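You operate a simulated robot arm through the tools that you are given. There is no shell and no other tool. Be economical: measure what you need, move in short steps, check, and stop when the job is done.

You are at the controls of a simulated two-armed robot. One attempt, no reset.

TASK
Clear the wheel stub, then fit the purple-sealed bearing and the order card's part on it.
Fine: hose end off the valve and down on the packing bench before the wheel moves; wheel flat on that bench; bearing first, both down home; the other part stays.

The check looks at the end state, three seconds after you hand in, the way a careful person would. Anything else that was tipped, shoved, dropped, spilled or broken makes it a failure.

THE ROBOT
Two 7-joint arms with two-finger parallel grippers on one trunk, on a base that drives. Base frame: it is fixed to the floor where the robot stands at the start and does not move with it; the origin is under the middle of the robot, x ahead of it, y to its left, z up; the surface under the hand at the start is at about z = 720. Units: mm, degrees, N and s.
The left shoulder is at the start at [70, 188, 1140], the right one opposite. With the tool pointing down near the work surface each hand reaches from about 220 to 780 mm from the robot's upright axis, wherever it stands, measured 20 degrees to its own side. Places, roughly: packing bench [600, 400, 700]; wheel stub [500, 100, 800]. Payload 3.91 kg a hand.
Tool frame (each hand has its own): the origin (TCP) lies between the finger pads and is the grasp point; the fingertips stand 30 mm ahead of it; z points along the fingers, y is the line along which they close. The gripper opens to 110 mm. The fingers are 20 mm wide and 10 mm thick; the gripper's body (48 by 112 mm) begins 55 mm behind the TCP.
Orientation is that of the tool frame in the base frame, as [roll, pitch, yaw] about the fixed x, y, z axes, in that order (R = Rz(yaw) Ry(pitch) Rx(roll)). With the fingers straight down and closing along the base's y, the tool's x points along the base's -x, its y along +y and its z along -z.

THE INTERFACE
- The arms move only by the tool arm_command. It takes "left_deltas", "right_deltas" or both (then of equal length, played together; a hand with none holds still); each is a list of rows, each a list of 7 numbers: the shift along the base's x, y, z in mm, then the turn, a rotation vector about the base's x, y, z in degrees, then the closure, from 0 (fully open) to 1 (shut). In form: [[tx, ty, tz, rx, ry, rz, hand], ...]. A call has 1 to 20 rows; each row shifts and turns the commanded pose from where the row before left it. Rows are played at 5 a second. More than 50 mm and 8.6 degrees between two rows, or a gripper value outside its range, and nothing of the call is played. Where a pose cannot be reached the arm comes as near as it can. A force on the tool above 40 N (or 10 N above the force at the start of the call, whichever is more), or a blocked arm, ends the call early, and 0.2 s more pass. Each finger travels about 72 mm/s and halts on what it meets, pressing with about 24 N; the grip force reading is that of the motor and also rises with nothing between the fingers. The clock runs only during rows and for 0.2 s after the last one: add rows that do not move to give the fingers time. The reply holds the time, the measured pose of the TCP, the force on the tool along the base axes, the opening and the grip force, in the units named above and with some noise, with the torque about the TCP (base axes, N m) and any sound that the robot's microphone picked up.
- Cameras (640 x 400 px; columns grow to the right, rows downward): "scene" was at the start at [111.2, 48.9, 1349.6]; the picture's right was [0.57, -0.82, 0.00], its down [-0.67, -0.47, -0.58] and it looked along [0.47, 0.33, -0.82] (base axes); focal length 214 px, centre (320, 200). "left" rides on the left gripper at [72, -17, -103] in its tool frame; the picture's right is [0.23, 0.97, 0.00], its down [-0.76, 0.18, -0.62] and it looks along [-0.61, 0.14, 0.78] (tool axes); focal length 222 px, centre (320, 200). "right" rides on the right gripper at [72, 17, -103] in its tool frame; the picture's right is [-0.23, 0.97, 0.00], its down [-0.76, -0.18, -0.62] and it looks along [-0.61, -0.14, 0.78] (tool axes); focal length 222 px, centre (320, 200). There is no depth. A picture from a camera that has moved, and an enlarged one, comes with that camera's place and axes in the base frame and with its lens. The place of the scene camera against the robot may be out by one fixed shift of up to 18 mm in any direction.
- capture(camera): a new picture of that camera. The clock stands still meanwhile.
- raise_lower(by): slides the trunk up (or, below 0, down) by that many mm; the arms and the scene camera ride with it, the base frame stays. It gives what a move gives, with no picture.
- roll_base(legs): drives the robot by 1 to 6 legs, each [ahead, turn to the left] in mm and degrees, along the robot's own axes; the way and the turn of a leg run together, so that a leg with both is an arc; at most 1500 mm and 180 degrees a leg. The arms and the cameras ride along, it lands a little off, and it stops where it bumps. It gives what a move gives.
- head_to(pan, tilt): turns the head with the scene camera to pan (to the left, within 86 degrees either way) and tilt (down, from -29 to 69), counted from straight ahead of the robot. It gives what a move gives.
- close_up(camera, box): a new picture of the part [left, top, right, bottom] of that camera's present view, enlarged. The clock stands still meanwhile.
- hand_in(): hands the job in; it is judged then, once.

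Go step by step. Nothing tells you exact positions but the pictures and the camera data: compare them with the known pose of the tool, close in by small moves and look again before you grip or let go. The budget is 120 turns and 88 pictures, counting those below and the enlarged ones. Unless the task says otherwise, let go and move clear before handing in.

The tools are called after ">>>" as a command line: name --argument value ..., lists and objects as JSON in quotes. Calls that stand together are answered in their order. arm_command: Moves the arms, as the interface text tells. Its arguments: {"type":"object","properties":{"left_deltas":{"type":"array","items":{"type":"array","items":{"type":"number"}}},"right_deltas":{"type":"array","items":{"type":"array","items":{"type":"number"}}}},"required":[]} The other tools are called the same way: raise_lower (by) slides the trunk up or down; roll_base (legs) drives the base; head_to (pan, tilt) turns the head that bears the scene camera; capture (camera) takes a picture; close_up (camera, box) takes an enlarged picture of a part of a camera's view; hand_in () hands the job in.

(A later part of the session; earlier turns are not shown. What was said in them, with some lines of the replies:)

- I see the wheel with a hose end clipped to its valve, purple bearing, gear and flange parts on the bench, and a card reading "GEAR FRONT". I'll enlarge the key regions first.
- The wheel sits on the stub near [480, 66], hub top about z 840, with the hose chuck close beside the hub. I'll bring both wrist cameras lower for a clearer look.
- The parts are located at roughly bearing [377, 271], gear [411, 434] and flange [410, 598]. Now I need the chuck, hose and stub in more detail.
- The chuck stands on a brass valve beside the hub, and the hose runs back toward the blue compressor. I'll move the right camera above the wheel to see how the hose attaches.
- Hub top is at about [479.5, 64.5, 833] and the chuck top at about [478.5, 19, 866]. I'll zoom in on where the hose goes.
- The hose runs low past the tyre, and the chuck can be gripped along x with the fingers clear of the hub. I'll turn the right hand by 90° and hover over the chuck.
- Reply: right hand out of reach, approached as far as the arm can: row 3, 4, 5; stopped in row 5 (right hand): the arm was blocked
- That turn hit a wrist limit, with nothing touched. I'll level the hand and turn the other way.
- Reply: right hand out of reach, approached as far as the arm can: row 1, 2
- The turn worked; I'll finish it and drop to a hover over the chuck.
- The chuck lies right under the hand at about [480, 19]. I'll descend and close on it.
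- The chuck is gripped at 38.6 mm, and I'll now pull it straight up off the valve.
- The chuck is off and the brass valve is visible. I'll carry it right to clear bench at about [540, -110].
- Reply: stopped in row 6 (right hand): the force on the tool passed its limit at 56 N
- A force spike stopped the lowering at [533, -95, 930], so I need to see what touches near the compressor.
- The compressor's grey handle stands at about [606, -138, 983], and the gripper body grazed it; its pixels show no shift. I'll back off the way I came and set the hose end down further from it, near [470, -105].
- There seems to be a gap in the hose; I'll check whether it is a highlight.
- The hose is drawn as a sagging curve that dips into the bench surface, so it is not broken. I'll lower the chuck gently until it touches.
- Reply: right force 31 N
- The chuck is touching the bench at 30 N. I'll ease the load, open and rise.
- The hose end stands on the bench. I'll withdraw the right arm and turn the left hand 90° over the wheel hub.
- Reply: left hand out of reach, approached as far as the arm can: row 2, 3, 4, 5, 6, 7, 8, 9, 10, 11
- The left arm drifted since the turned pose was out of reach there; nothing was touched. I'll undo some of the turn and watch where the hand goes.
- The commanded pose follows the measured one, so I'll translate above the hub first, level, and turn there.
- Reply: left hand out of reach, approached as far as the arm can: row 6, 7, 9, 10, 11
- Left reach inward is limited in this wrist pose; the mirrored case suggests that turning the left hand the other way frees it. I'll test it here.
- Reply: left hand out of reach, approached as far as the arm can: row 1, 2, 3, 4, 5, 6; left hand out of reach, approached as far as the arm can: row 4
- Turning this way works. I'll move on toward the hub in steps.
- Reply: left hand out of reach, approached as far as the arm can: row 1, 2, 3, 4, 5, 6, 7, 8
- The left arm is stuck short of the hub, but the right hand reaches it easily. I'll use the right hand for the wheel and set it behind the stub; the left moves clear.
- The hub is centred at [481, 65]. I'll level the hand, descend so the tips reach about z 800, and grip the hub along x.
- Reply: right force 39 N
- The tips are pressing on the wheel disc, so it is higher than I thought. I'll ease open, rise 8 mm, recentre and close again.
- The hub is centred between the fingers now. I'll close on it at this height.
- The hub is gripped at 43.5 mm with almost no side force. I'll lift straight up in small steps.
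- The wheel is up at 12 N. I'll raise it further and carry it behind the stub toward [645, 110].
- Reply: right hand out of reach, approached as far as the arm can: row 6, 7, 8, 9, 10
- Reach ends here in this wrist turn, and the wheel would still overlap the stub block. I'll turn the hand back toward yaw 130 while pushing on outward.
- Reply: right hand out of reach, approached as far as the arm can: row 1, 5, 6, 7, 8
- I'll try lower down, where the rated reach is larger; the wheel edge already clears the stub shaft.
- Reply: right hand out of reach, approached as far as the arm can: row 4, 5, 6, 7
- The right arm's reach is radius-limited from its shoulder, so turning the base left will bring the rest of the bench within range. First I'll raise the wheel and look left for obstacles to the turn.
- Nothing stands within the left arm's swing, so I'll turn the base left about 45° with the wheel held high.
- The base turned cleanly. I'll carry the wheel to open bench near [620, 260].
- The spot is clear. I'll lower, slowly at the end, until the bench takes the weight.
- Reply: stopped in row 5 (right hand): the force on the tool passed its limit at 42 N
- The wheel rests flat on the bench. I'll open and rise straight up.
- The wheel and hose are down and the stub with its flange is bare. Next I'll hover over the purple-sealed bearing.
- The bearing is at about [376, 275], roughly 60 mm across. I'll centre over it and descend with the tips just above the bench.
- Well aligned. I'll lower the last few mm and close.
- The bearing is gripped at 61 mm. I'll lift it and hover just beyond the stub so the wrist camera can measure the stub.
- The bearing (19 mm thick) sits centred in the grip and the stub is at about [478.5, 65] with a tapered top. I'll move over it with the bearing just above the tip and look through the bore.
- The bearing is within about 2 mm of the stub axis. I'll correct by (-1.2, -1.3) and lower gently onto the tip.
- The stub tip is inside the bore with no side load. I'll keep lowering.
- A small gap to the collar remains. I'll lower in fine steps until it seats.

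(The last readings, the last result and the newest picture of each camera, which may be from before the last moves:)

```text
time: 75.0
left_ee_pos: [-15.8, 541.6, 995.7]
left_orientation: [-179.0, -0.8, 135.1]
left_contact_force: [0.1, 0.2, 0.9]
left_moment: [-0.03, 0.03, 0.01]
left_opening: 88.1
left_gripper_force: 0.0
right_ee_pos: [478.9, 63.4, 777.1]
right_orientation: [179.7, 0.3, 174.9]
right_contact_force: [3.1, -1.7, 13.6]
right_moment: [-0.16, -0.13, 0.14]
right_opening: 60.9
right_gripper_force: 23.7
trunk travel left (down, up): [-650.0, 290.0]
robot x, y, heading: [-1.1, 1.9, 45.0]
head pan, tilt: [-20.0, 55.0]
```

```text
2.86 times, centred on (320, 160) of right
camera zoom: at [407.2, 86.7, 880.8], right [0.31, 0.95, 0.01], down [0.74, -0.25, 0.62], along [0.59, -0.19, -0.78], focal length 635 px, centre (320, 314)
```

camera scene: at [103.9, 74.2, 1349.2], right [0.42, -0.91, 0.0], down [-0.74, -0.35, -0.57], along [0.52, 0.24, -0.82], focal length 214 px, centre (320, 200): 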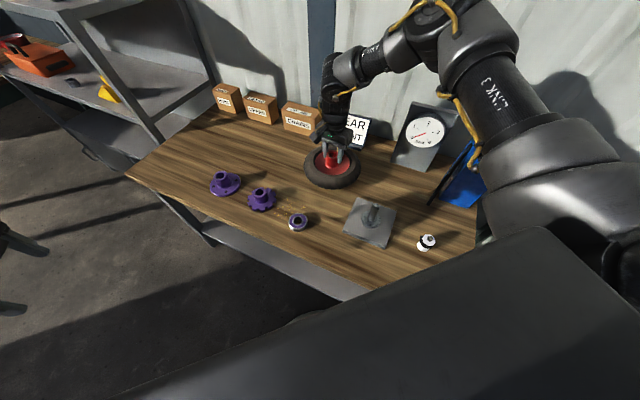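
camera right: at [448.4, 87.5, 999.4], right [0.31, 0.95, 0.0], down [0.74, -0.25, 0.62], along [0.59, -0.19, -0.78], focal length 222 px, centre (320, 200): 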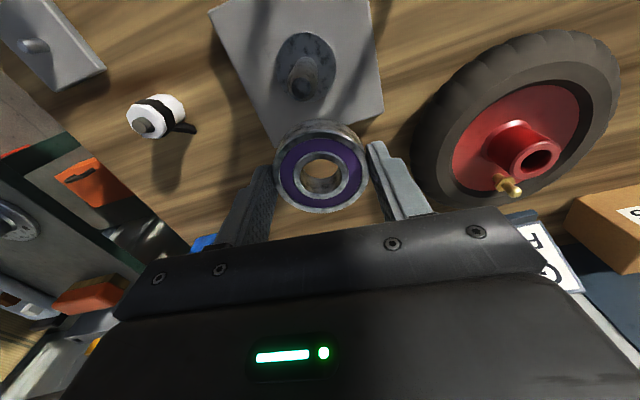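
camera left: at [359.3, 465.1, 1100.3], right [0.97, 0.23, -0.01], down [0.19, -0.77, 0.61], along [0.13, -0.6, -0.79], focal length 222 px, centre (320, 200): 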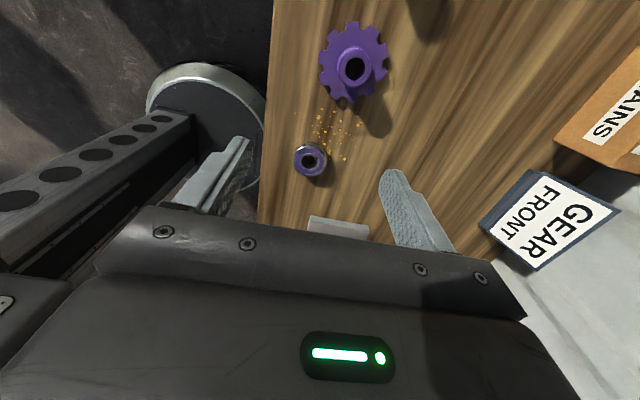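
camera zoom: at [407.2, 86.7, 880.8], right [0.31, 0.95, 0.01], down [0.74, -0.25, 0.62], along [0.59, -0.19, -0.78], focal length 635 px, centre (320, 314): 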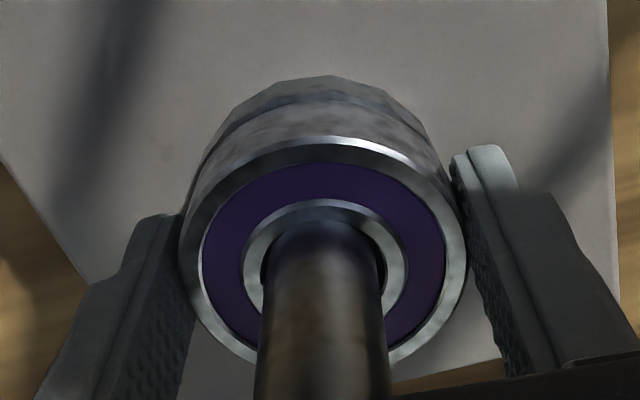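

The bearing is down on the collar. I'll open, rise straight up past the stub, and check it.

>>> arm_command --right_deltas '[[0, 0, -1, 0, 0, 0, 0.9], [0, 0, 0, 0, 0, 0, 0.5], [0, 0, 0, 0, 0, 0, 0.25], [0, 0, 0, 0, 0, 0, 0.25], [0, 0, 20, 0, 0, 0, 0.25], [0, 0, 40, 0, 0, 0, 0.25], [0, 0, 40, 0, 0, 0, 0.25], [0, 0, 20, 0, 0, 0, 0.25], [30, 0, 0, 0, 0, 0, 0.25], [15, 0, 0, 0, 0, 0, 0.25], [0, 0, 0, 0, 0, 0, 0.25]]'

>>> close_up --camera "right" --box '[220, 10, 420, 150]'

>>> close_up --camera "scene" --box '[330, 160, 410, 260]'

```text
time: 77.4
left_ee_pos: [-14.7, 541.5, 996.6]
left_orientation: [-179.0, -0.9, 135.1]
left_contact_force: [-0.2, 0.3, -0.2]
left_moment: [0.0, 0.0, -0.01]
left_opening: 87.7
left_gripper_force: 0.1
right_ee_pos: [525.0, 64.5, 896.1]
right_orientation: [179.8, 0.1, 174.9]
right_contact_force: [0.3, -0.3, -0.1]
right_moment: [-0.02, -0.01, -0.01]
right_opening: 82.6
right_gripper_force: 0.0
trunk travel left (down, up): [-650.0, 290.0]
robot x, y, heading: [1.9, -1.7, 45.1]
head pan, tilt: [-20.0, 55.0]
```

```text
2.86 times, centred on (320, 80) of right
camera zoom: at [453.2, 87.2, 999.8], right [0.31, 0.95, 0.0], down [0.74, -0.25, 0.62], along [0.59, -0.19, -0.78], focal length 635 px, centre (320, 543)
```

zoom: 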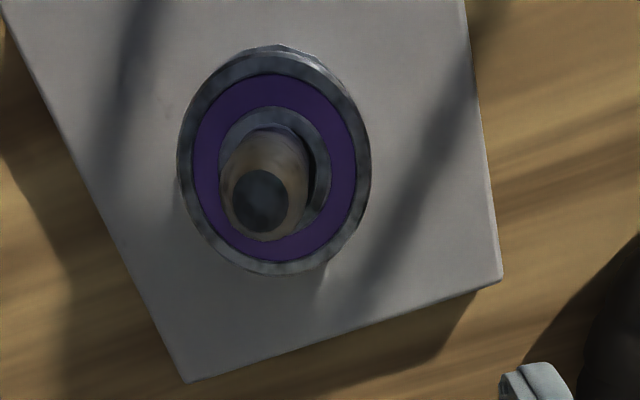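

```text
4.00 times, centred on (370, 210) of scene
camera zoom: at [102.1, 73.7, 1349.4], right [0.42, -0.91, 0.0], down [-0.74, -0.35, -0.57], along [0.52, 0.24, -0.82], focal length 858 px, centre (120, 160)
```

zoom: 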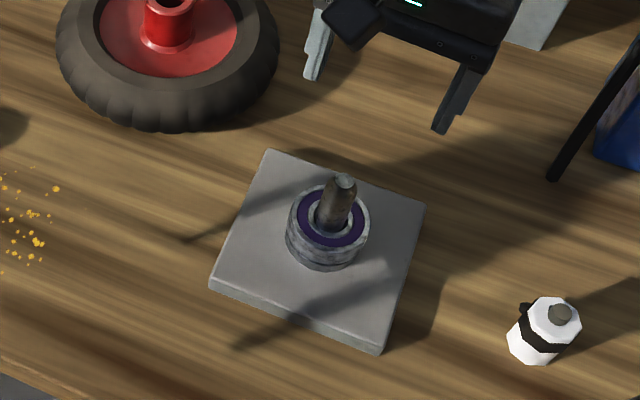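

The bearing sits flat and home. Next I'll move over to the gear.

>>> arm_command --right_deltas '[[-6, 20, 0, 0, 0, 0, 0.3], [-12, 38, 0, 0, 0, 0, 0.35], [-12, 38, 0, 0, 0, 0, 0.35], [-12, 38, 0, 0, 0, 0, 0.35], [-12, 38, 0, 0, 0, 0, 0.35], [-12, 38, 0, 0, 0, 0, 0.35], [-12, 38, 0, 0, 0, 0, 0.35], [-12, 38, 0, 0, 0, 0, 0.35], [-12, 38, 0, 0, 0, 0, 0.35], [-8, 30, 0, 0, 0, 0, 0.35], [-4, 16, 0, 0, 0, 0, 0.35], [0, 0, 0, 0, 0, 0, 0.35]]'

>>> capture --camera "right"

>>> close_up --camera "right" --box '[220, 30, 420, 170]'

```text
time: 80.0
left_ee_pos: [-14.2, 542.4, 997.1]
left_orientation: [-179.0, -0.8, 135.1]
left_contact_force: [-0.1, -1.2, -0.7]
left_moment: [0.0, 0.0, -0.01]
left_opening: 88.1
left_gripper_force: 0.1
right_ee_pos: [409.4, 432.6, 894.1]
right_orientation: [179.7, 0.0, 174.9]
right_contact_force: [0.9, -0.7, 0.5]
right_moment: [-0.02, -0.02, -0.01]
right_opening: 71.4
right_gripper_force: 0.0
trunk travel left (down, up): [-650.0, 290.0]
robot x, y, heading: [-0.6, -0.2, 44.7]
head pan, tilt: [-20.0, 55.0]
```

```text
21 pictures are left
camera right: at [338.1, 455.0, 997.7], right [0.31, 0.95, 0.0], down [0.74, -0.25, 0.62], along [0.59, -0.19, -0.78], focal length 222 px, centre (320, 200)
```

right: 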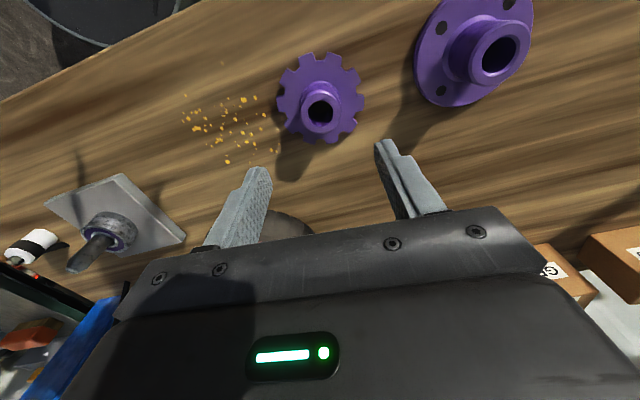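

```text
2.86 times, centred on (320, 100) of right
camera zoom: at [338.1, 455.0, 997.7], right [0.31, 0.95, 0.0], down [0.74, -0.25, 0.62], along [0.59, -0.19, -0.78], focal length 635 px, centre (320, 486)
```

zoom: 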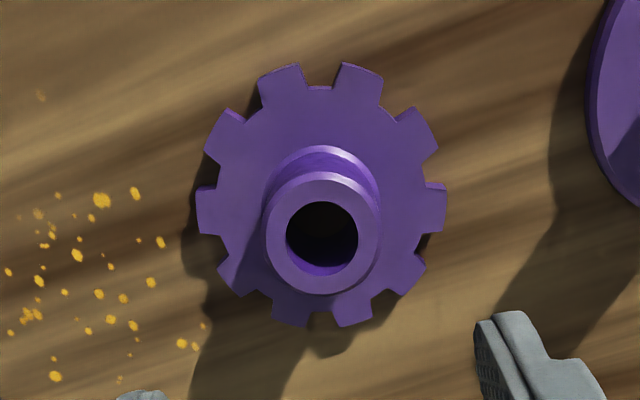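

The gear is centred at about [401.5, 436] with its boss top near z 778. I'll descend and grip the boss, leaving the tips above the toothed disc.

>>> arm_command --right_deltas '[[-8, 3.5, 0, 0, 0, 0, 0.35], [0, 0, -40, 0, 0, 0, 0.35], [0, 0, -35, 0, 0, 0, 0.35], [0, 0, -23, 0, 0, 0, 0.35], [0, 0, -10, 0, 0, 0, 0.35], [0, 0, -5, 0, 0, 0, 0.35], [0, 0, 0, 0, 0, 0, 0.35]]'

>>> capture --camera "right"

```text
time: 81.6
left_ee_pos: [-14.2, 541.6, 995.8]
left_orientation: [-179.0, -0.9, 135.2]
left_contact_force: [-0.5, -0.1, -0.2]
left_moment: [0.03, 0.02, 0.02]
left_opening: 87.9
left_gripper_force: 0.0
right_ee_pos: [400.8, 436.2, 780.8]
right_orientation: [179.9, 0.1, 175.0]
right_contact_force: [0.8, 0.2, 0.1]
right_moment: [0.01, 0.0, -0.01]
right_opening: 71.5
right_gripper_force: 0.1
trunk travel left (down, up): [-650.0, 290.0]
robot x, y, heading: [3.1, 0.5, 44.9]
head pan, tilt: [-20.0, 55.0]
```

```text
19 pictures are left
camera right: at [329.8, 459.9, 885.0], right [0.31, 0.95, 0.0], down [0.74, -0.25, 0.62], along [0.59, -0.19, -0.78], focal length 222 px, centre (320, 200)
```

right: 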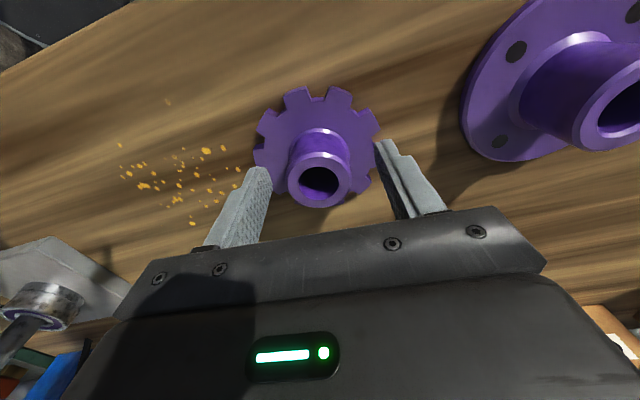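

Well aligned. I'll lower 4 mm more and close.

>>> arm_command --right_deltas '[[0, 0, -4, 0, 0, 0, 0.35], [0, 0, 0, 0, 0, 0, 0.5], [0, 0, 0, 0, 0, 0, 0.65], [0, 0, 0, 0, 0, 0, 0.85], [0, 0, 0, 0, 0, 0, 1], [0, 0, 0, 0, 0, 0, 1]]'

>>> capture --camera "right"

```text
time: 83.0
left_ee_pos: [-14.3, 542.0, 997.7]
left_orientation: [-178.9, -0.9, 135.1]
left_contact_force: [0.7, -0.6, -0.2]
left_moment: [0.03, -0.03, -0.01]
left_opening: 87.9
left_gripper_force: 0.1
right_ee_pos: [401.1, 437.2, 776.3]
right_orientation: [179.8, 0.1, 174.8]
right_contact_force: [0.0, -2.7, -0.6]
right_moment: [-0.32, -0.11, -0.12]
right_opening: 43.5
right_gripper_force: 23.7
trunk travel left (down, up): [-650.0, 290.0]
robot x, y, heading: [0.0, -0.4, 45.0]
head pan, tilt: [-20.0, 55.0]
```

```text
18 pictures are left
camera right: at [329.8, 459.5, 881.3], right [0.31, 0.95, 0.0], down [0.74, -0.25, 0.62], along [0.59, -0.19, -0.78], focal length 222 px, centre (320, 200)
```

right: 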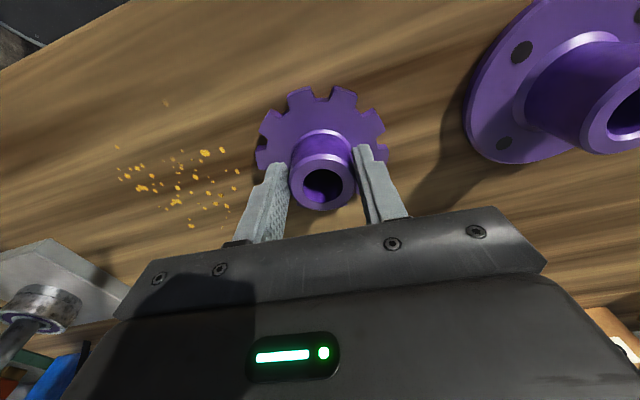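

The fingers seem to be on the flared boss base (43.5 mm). I'll open, rise 8 mm and regrip on the straight part.

>>> arm_command --right_deltas '[[0, 0, 0, 0, 0, 0, 0.5], [0, 0, 0, 0, 0, 0, 0.45], [0, 0, 8, 0, 0, 0, 0.45], [0, 0, 0, 0, 0, 0, 0.6], [0, 0, 0, 0, 0, 0, 0.8], [0, 0, 0, 0, 0, 0, 1], [0, 0, 0, 0, 0, 0, 1]]'

>>> close_up --camera "right" --box '[220, 80, 420, 220]'

```text
time: 84.6
left_ee_pos: [-13.9, 541.6, 996.4]
left_orientation: [-178.9, -0.9, 135.1]
left_contact_force: [0.2, -0.3, 0.4]
left_moment: [0.02, -0.03, -0.02]
left_opening: 88.2
left_gripper_force: 0.0
right_ee_pos: [401.9, 437.5, 784.8]
right_orientation: [179.8, 0.2, 174.9]
right_contact_force: [-1.7, -2.5, 0.9]
right_moment: [-0.27, 0.41, 0.09]
right_opening: 43.3
right_gripper_force: 23.9
trunk travel left (down, up): [-650.0, 290.0]
robot x, y, heading: [-0.9, -1.3, 45.3]
head pan, tilt: [-20.0, 55.0]
```

```text
2.86 times, centred on (320, 150) of right
camera zoom: at [329.9, 460.0, 889.2], right [0.31, 0.95, 0.0], down [0.74, -0.25, 0.62], along [0.59, -0.19, -0.78], focal length 635 px, centre (320, 343)
```

zoom: 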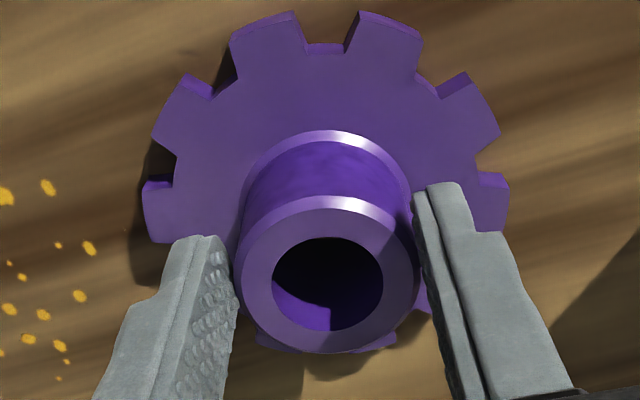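

The boss is a straight 43 mm and held squarely. I'll lift and carry it to just beyond the stub.

>>> arm_command --right_deltas '[[0, 0, 8, 0, 0, 0, 1], [0, 0, 30, 0, 0, 0, 1], [0, 0, 45, 0, 0, 0, 1], [0, 0, 40, 0, 0, 0, 1], [4, -16, 5, 0, 0, 0, 1], [8, -38, 0, 0, 0, 0, 1], [8, -38, 0, 0, 0, 0, 1], [8, -38, 0, 0, 0, 0, 1], [8, -38, 0, 0, 0, 0, 1], [8, -38, 0, 0, 0, 0, 1], [8, -38, 0, 0, 0, 0, 1], [8, -38, 0, 0, 0, 0, 1], [8, -38, 0, 0, 0, 0, 1], [6, -32, 0, 0, 0, 0, 1], [4, -16, 0, 0, 0, 0, 1], [0, 0, 0, 0, 0, 0, 1]]'

>>> close_up --camera "right" --box '[220, 80, 420, 220]'

>>> close_up --camera "scene" --box '[330, 130, 430, 260]'

```text
time: 88.0
left_ee_pos: [-15.0, 541.6, 996.1]
left_orientation: [-179.0, -0.9, 135.1]
left_contact_force: [0.3, -0.2, 0.0]
left_moment: [0.02, 0.0, 0.02]
left_opening: 87.9
left_gripper_force: 0.1
right_ee_pos: [481.3, 68.3, 913.8]
right_orientation: [179.8, 0.1, 174.8]
right_contact_force: [1.4, 0.0, -7.7]
right_moment: [0.0, 0.06, 0.0]
right_opening: 43.4
right_gripper_force: 24.6
trunk travel left (down, up): [-650.0, 290.0]
robot x, y, heading: [-0.6, 0.3, 45.2]
head pan, tilt: [-20.0, 55.0]
```

```text
2.86 times, centred on (320, 150) of right
camera zoom: at [410.0, 91.3, 1017.9], right [0.31, 0.95, 0.0], down [0.74, -0.25, 0.62], along [0.59, -0.19, -0.78], focal length 635 px, centre (320, 343)
```

zoom: 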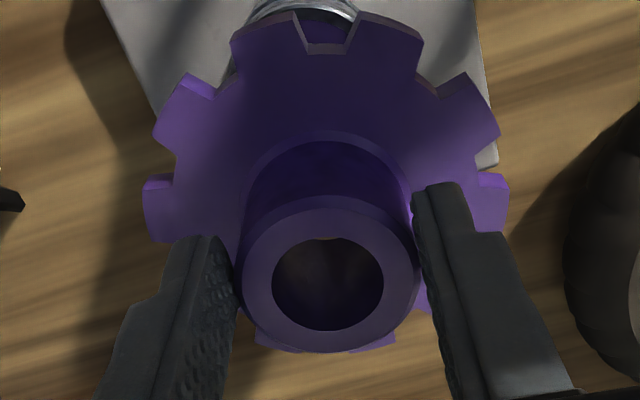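

```text
3.08 times, centred on (380, 195) of scene
camera zoom: at [103.2, 74.0, 1349.3], right [0.42, -0.91, 0.0], down [-0.74, -0.35, -0.57], along [0.52, 0.24, -0.82], focal length 660 px, centre (135, 215)
```

zoom: 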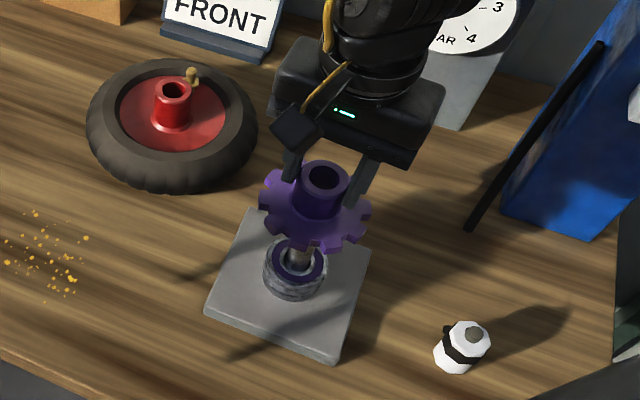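

The gear needs a shift of about (-3, -5.7) to sit on the stub axis. I'll make it and lower gently to the tip.

>>> arm_command --right_deltas '[[-3, -5.7, 0, 0, 0, 0, 1], [0, 0, -8, 0, 0, 0, 1], [0, 0, -5, 0, 0, 0, 1], [0, 0, -4, 0, 0, 0, 1], [0, 0, -4, 0, 0, 0, 1], [0, 0, -4, 0, 0, 0, 1], [0, 0, -4, 0, 0, 0, 1], [0, 0, -4, 0, 0, 0, 1], [0, 0, 0, 0, 0, 0, 1]]'

>>> close_up --camera "right" --box '[220, 80, 420, 220]'

>>> close_up --camera "scene" --box '[330, 130, 430, 260]'

```text
time: 90.0
left_ee_pos: [-14.1, 542.5, 995.4]
left_orientation: [-179.0, -0.7, 135.1]
left_contact_force: [0.5, 0.2, 0.5]
left_moment: [0.02, 0.01, -0.05]
left_opening: 88.4
left_gripper_force: 0.2
right_ee_pos: [477.1, 63.0, 882.0]
right_orientation: [179.7, 0.1, 174.8]
right_contact_force: [-3.3, 5.0, 2.9]
right_moment: [0.32, 0.27, 0.0]
right_opening: 43.5
right_gripper_force: 24.0
trunk travel left (down, up): [-650.0, 290.0]
robot x, y, heading: [-1.0, 0.6, 44.8]
head pan, tilt: [-20.0, 55.0]
```

```text
2.86 times, centred on (320, 150) of right
camera zoom: at [405.4, 86.7, 986.0], right [0.31, 0.95, 0.01], down [0.74, -0.25, 0.62], along [0.59, -0.19, -0.78], focal length 635 px, centre (320, 343)
```

zoom: 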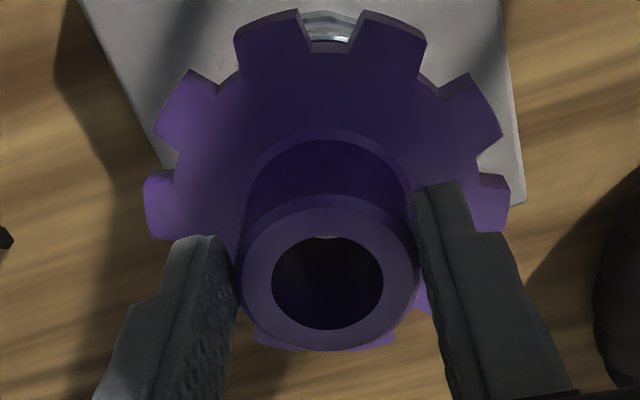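

```text
3.08 times, centred on (380, 195) of scene
camera zoom: at [101.8, 74.1, 1349.6], right [0.42, -0.91, 0.0], down [-0.74, -0.35, -0.57], along [0.52, 0.24, -0.82], focal length 660 px, centre (135, 215)
```

zoom: 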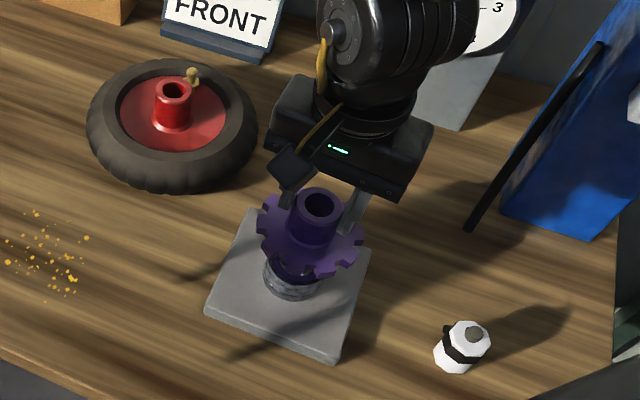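

There is light contact with the tip, pushing toward (-x, +y). I'll lift slightly, shift that way and try again.

>>> arm_command --right_deltas '[[0, 0, 4, 0, 0, 0, 1], [-1.2, 1.8, 0, 0, 0, 0, 1], [0, 0, -4, 0, 0, 0, 1], [0, 0, -3, 0, 0, 0, 1], [0, 0, -3, 0, 0, 0, 1], [0, 0, 0, 0, 0, 0, 1]]'

```text
time: 91.4
left_ee_pos: [-14.2, 541.4, 995.5]
left_orientation: [-179.0, -0.8, 135.1]
left_contact_force: [0.1, 1.0, 0.6]
left_moment: [-0.02, 0.02, 0.02]
left_opening: 87.9
left_gripper_force: 0.1
right_ee_pos: [475.3, 65.1, 874.9]
right_orientation: [179.8, 0.1, 174.9]
right_contact_force: [-4.0, -4.2, -5.9]
right_moment: [-0.26, 0.28, -0.04]
right_opening: 43.2
right_gripper_force: 23.7
trunk travel left (down, up): [-650.0, 290.0]
robot x, y, heading: [-2.8, -1.5, 45.0]
head pan, tilt: [-20.0, 55.0]
```

The tip is entering now, with a light push toward (-x, -y). I'll ease that way and continue down.

>>> arm_command --right_deltas '[[-1.2, -0.8, 0, 0, 0, 0, 1], [0, 0, -4, 0, 0, 0, 1], [0, 0, -4, 0, 0, 0, 1], [0, 0, -3, 0, 0, 0, 1], [0, 0, 0, 0, 0, 0, 1]]'

>>> close_up --camera "right" --box '[220, 80, 420, 220]'

```text
time: 92.6
left_ee_pos: [-13.3, 541.2, 995.0]
left_orientation: [-179.1, -0.8, 135.1]
left_contact_force: [0.1, 0.3, 0.3]
left_moment: [-0.01, -0.01, -0.04]
left_opening: 87.7
left_gripper_force: 0.1
right_ee_pos: [476.0, 64.8, 863.4]
right_orientation: [179.9, 0.1, 174.9]
right_contact_force: [-0.2, 0.0, -7.2]
right_moment: [-0.03, 0.07, 0.05]
right_opening: 43.6
right_gripper_force: 24.2
trunk travel left (down, up): [-650.0, 290.0]
robot x, y, heading: [0.0, -2.6, 44.9]
head pan, tilt: [-20.0, 55.0]
```

```text
2.86 times, centred on (320, 150) of right
camera zoom: at [404.1, 87.2, 967.7], right [0.31, 0.95, 0.0], down [0.74, -0.25, 0.62], along [0.59, -0.19, -0.78], focal length 635 px, centre (320, 343)
```

zoom: 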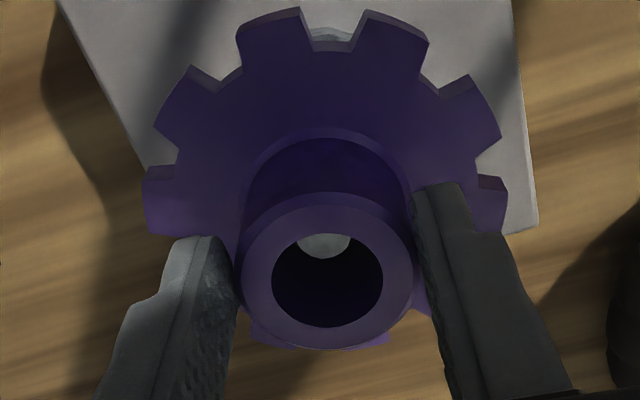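

Forces are free and the tip shows inside the bore. I'll continue down.

>>> arm_command --right_deltas '[[0, 0, -4, 0, 0, 0, 1], [0, 0, -4, 0, 0, 0, 1], [0, 0, -4, 0, 0, 0, 1], [0, 0, -4, 0, 0, 0, 1], [0, 0, -4, 0, 0, 0, 1], [0, 0, -3, 0, 0, 0, 1], [0, 0, -2, 0, 0, 0, 1], [0, 0, 0, 0, 0, 0, 1]]'

```text
time: 94.4
left_ee_pos: [-14.0, 542.1, 995.7]
left_orientation: [-179.0, -0.9, 135.0]
left_contact_force: [0.1, 1.0, 0.5]
left_moment: [-0.01, -0.01, 0.02]
left_opening: 88.1
left_gripper_force: 0.0
right_ee_pos: [475.2, 64.7, 839.9]
right_orientation: [179.8, 0.1, 174.9]
right_contact_force: [-0.1, -0.2, -9.0]
right_moment: [-0.01, 0.06, -0.02]
right_opening: 43.6
right_gripper_force: 24.0
trunk travel left (down, up): [-650.0, 290.0]
robot x, y, heading: [2.3, 1.0, 44.9]
head pan, tilt: [-20.0, 55.0]
```

>>> arm_command --right_deltas '[[0, 0, -3, 0, 0, 0, 1], [0, 0, -3, 0, 0, 0, 1], [0, 0, -2, 0, 0, 0, 1], [0, 0, -2, 0, 0, 0, 1], [0, 0, -2, 0, 0, 0, 1], [0, 0, -2, 0, 0, 0, 1], [0, 0, -2, 0, 0, 0, 1], [0, 0, 0, 0, 0, 0, 1]]'

>>> close_up --camera "scene" --box '[330, 160, 410, 260]'

```text
time: 96.2
left_ee_pos: [-15.6, 541.2, 996.4]
left_orientation: [-179.0, -0.9, 135.0]
left_contact_force: [-0.5, 0.4, 0.8]
left_moment: [-0.03, -0.01, 0.0]
left_opening: 87.9
left_gripper_force: 0.0
right_ee_pos: [474.6, 65.3, 824.6]
right_orientation: [179.8, 0.3, 174.9]
right_contact_force: [-0.5, -1.4, 15.2]
right_moment: [-0.23, -0.08, 0.06]
right_opening: 43.2
right_gripper_force: 24.0
trunk travel left (down, up): [-650.0, 290.0]
robot x, y, heading: [3.1, -3.0, 44.8]
head pan, tilt: [-20.0, 55.0]
```

```text
4.00 times, centred on (370, 210) of scene
camera zoom: at [100.8, 73.1, 1349.6], right [0.42, -0.91, 0.0], down [-0.74, -0.35, -0.57], along [0.52, 0.24, -0.82], focal length 858 px, centre (120, 160)
```

zoom: 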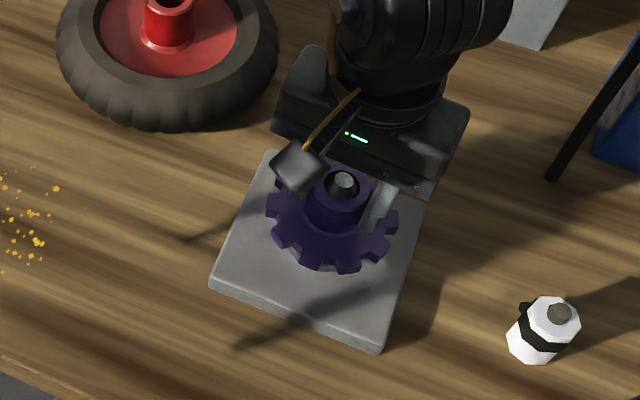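

The gear has landed on the bearing with about 23 N. I'll open and rise clear.

>>> arm_command --right_deltas '[[0, 0, 0, 0, 0, 0, 1], [0, 0, 0, 0, 0, 0, 0.6], [0, 0, 0, 0, 0, 0, 0.35], [0, 0, 0, 0, 0, 0, 0.35], [0, 0, 20, 0, 0, 0, 0.35], [0, 0, 40, 0, 0, 0, 0.35], [0, 0, 40, 0, 0, 0, 0.35], [30, 20, 10, 0, 0, 0, 0.35], [20, 10, 0, 0, 0, 0, 0.35], [0, 0, 0, 0, 0, 0, 0.35]]'

>>> close_up --camera "scene" --box '[330, 160, 410, 260]'

>>> close_up --camera "right" --box '[180, 0, 440, 150]'

```text
time: 98.4
left_ee_pos: [-14.6, 542.4, 995.6]
left_orientation: [-179.0, -0.9, 135.2]
left_contact_force: [0.8, 0.9, -0.2]
left_moment: [0.01, -0.01, 0.01]
left_opening: 87.9
left_gripper_force: 0.2
right_ee_pos: [523.8, 95.1, 933.4]
right_orientation: [179.8, 0.2, 174.9]
right_contact_force: [0.3, -0.9, -0.1]
right_moment: [-0.02, 0.0, -0.04]
right_opening: 71.6
right_gripper_force: 0.0
trunk travel left (down, up): [-650.0, 290.0]
robot x, y, heading: [0.0, -2.4, 45.0]
head pan, tilt: [-20.0, 55.0]
```

```text
4.00 times, centred on (370, 210) of scene
camera zoom: at [102.0, 73.1, 1349.5], right [0.42, -0.91, 0.0], down [-0.74, -0.35, -0.57], along [0.52, 0.24, -0.82], focal length 858 px, centre (120, 160)
```

zoom: 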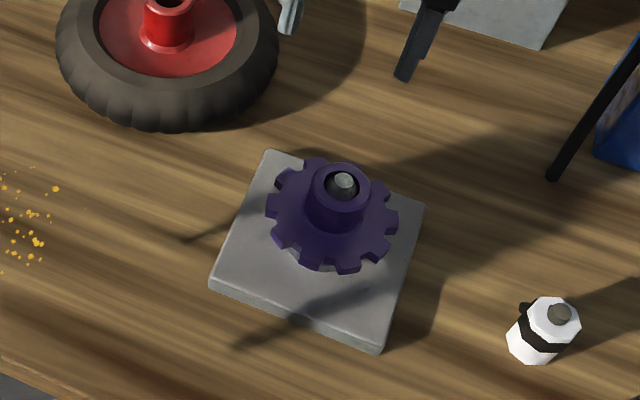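

```text
2.46 times, centred on (310, 75) of right
camera zoom: at [452.8, 117.1, 1037.2], right [0.31, 0.95, 0.0], down [0.74, -0.25, 0.62], along [0.59, -0.19, -0.78], focal length 547 px, centre (345, 508)
```

zoom: 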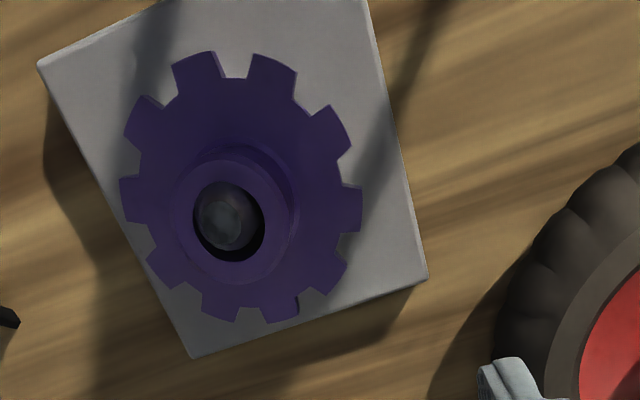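

The gear sits flat and home on the bearing. One last wide check of everything after lifting the arm clear.

>>> arm_command --right_deltas '[[-10, 30, 30, 0, 0, 0, 0.35], [-20, 35, 30, 0, 0, 0, 0.35], [-20, 35, 20, 0, 0, 0, 0.35], [0, 0, 0, 0, 0, 0, 0.35]]'

>>> capture --camera "scene"

>>> close_up --camera "scene" --box '[340, 90, 520, 270]'

```text
refused: row 2 steps farther than a row can; nothing moved
```

```text
8 pictures are left
camera scene: at [102.0, 73.1, 1349.5], right [0.42, -0.91, 0.0], down [-0.74, -0.35, -0.57], along [0.52, 0.24, -0.82], focal length 214 px, centre (320, 200)
```

scene: 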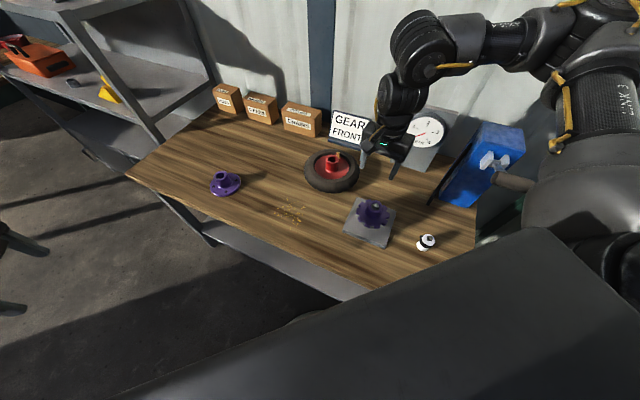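

```text
2.22 times, centred on (430, 180) of scene
camera zoom: at [102.0, 73.1, 1349.5], right [0.42, -0.91, 0.0], down [-0.74, -0.35, -0.57], along [0.52, 0.24, -0.82], focal length 477 px, centre (76, 244)
```

zoom: 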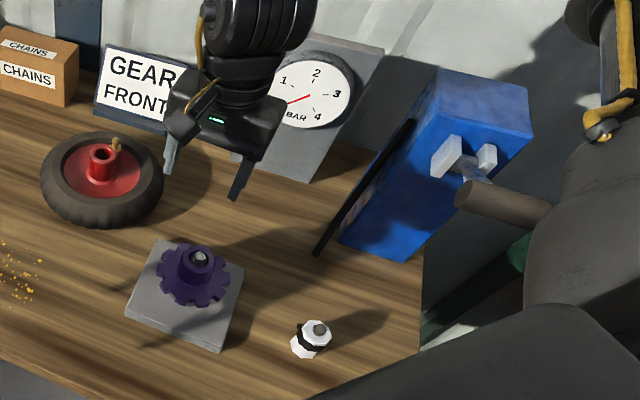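

Everything is in place: hose end and wheel on the bench, bearing and gear on the stub, and the flange, card, gauge and compressor undisturbed. The hand is already clear, so I'll hand in.

>>> hand_in

```text
The job is handed in.
```

I've handed the job in with the purple-sealed bearing and then the gear (the order card reads "GEAR FRONT") both fully down on the stub.

The hose end came off the valve and was standing on the packing bench before I moved the wheel. The wheel lies flat on the same bench, and the purple flange stays where it was.

Early on, the right gripper bumped the grey handle on the blue unit beside the bench, with a force reading of 56 N. I backed off. The pictures taken after that showed no visible shift in the blue unit.
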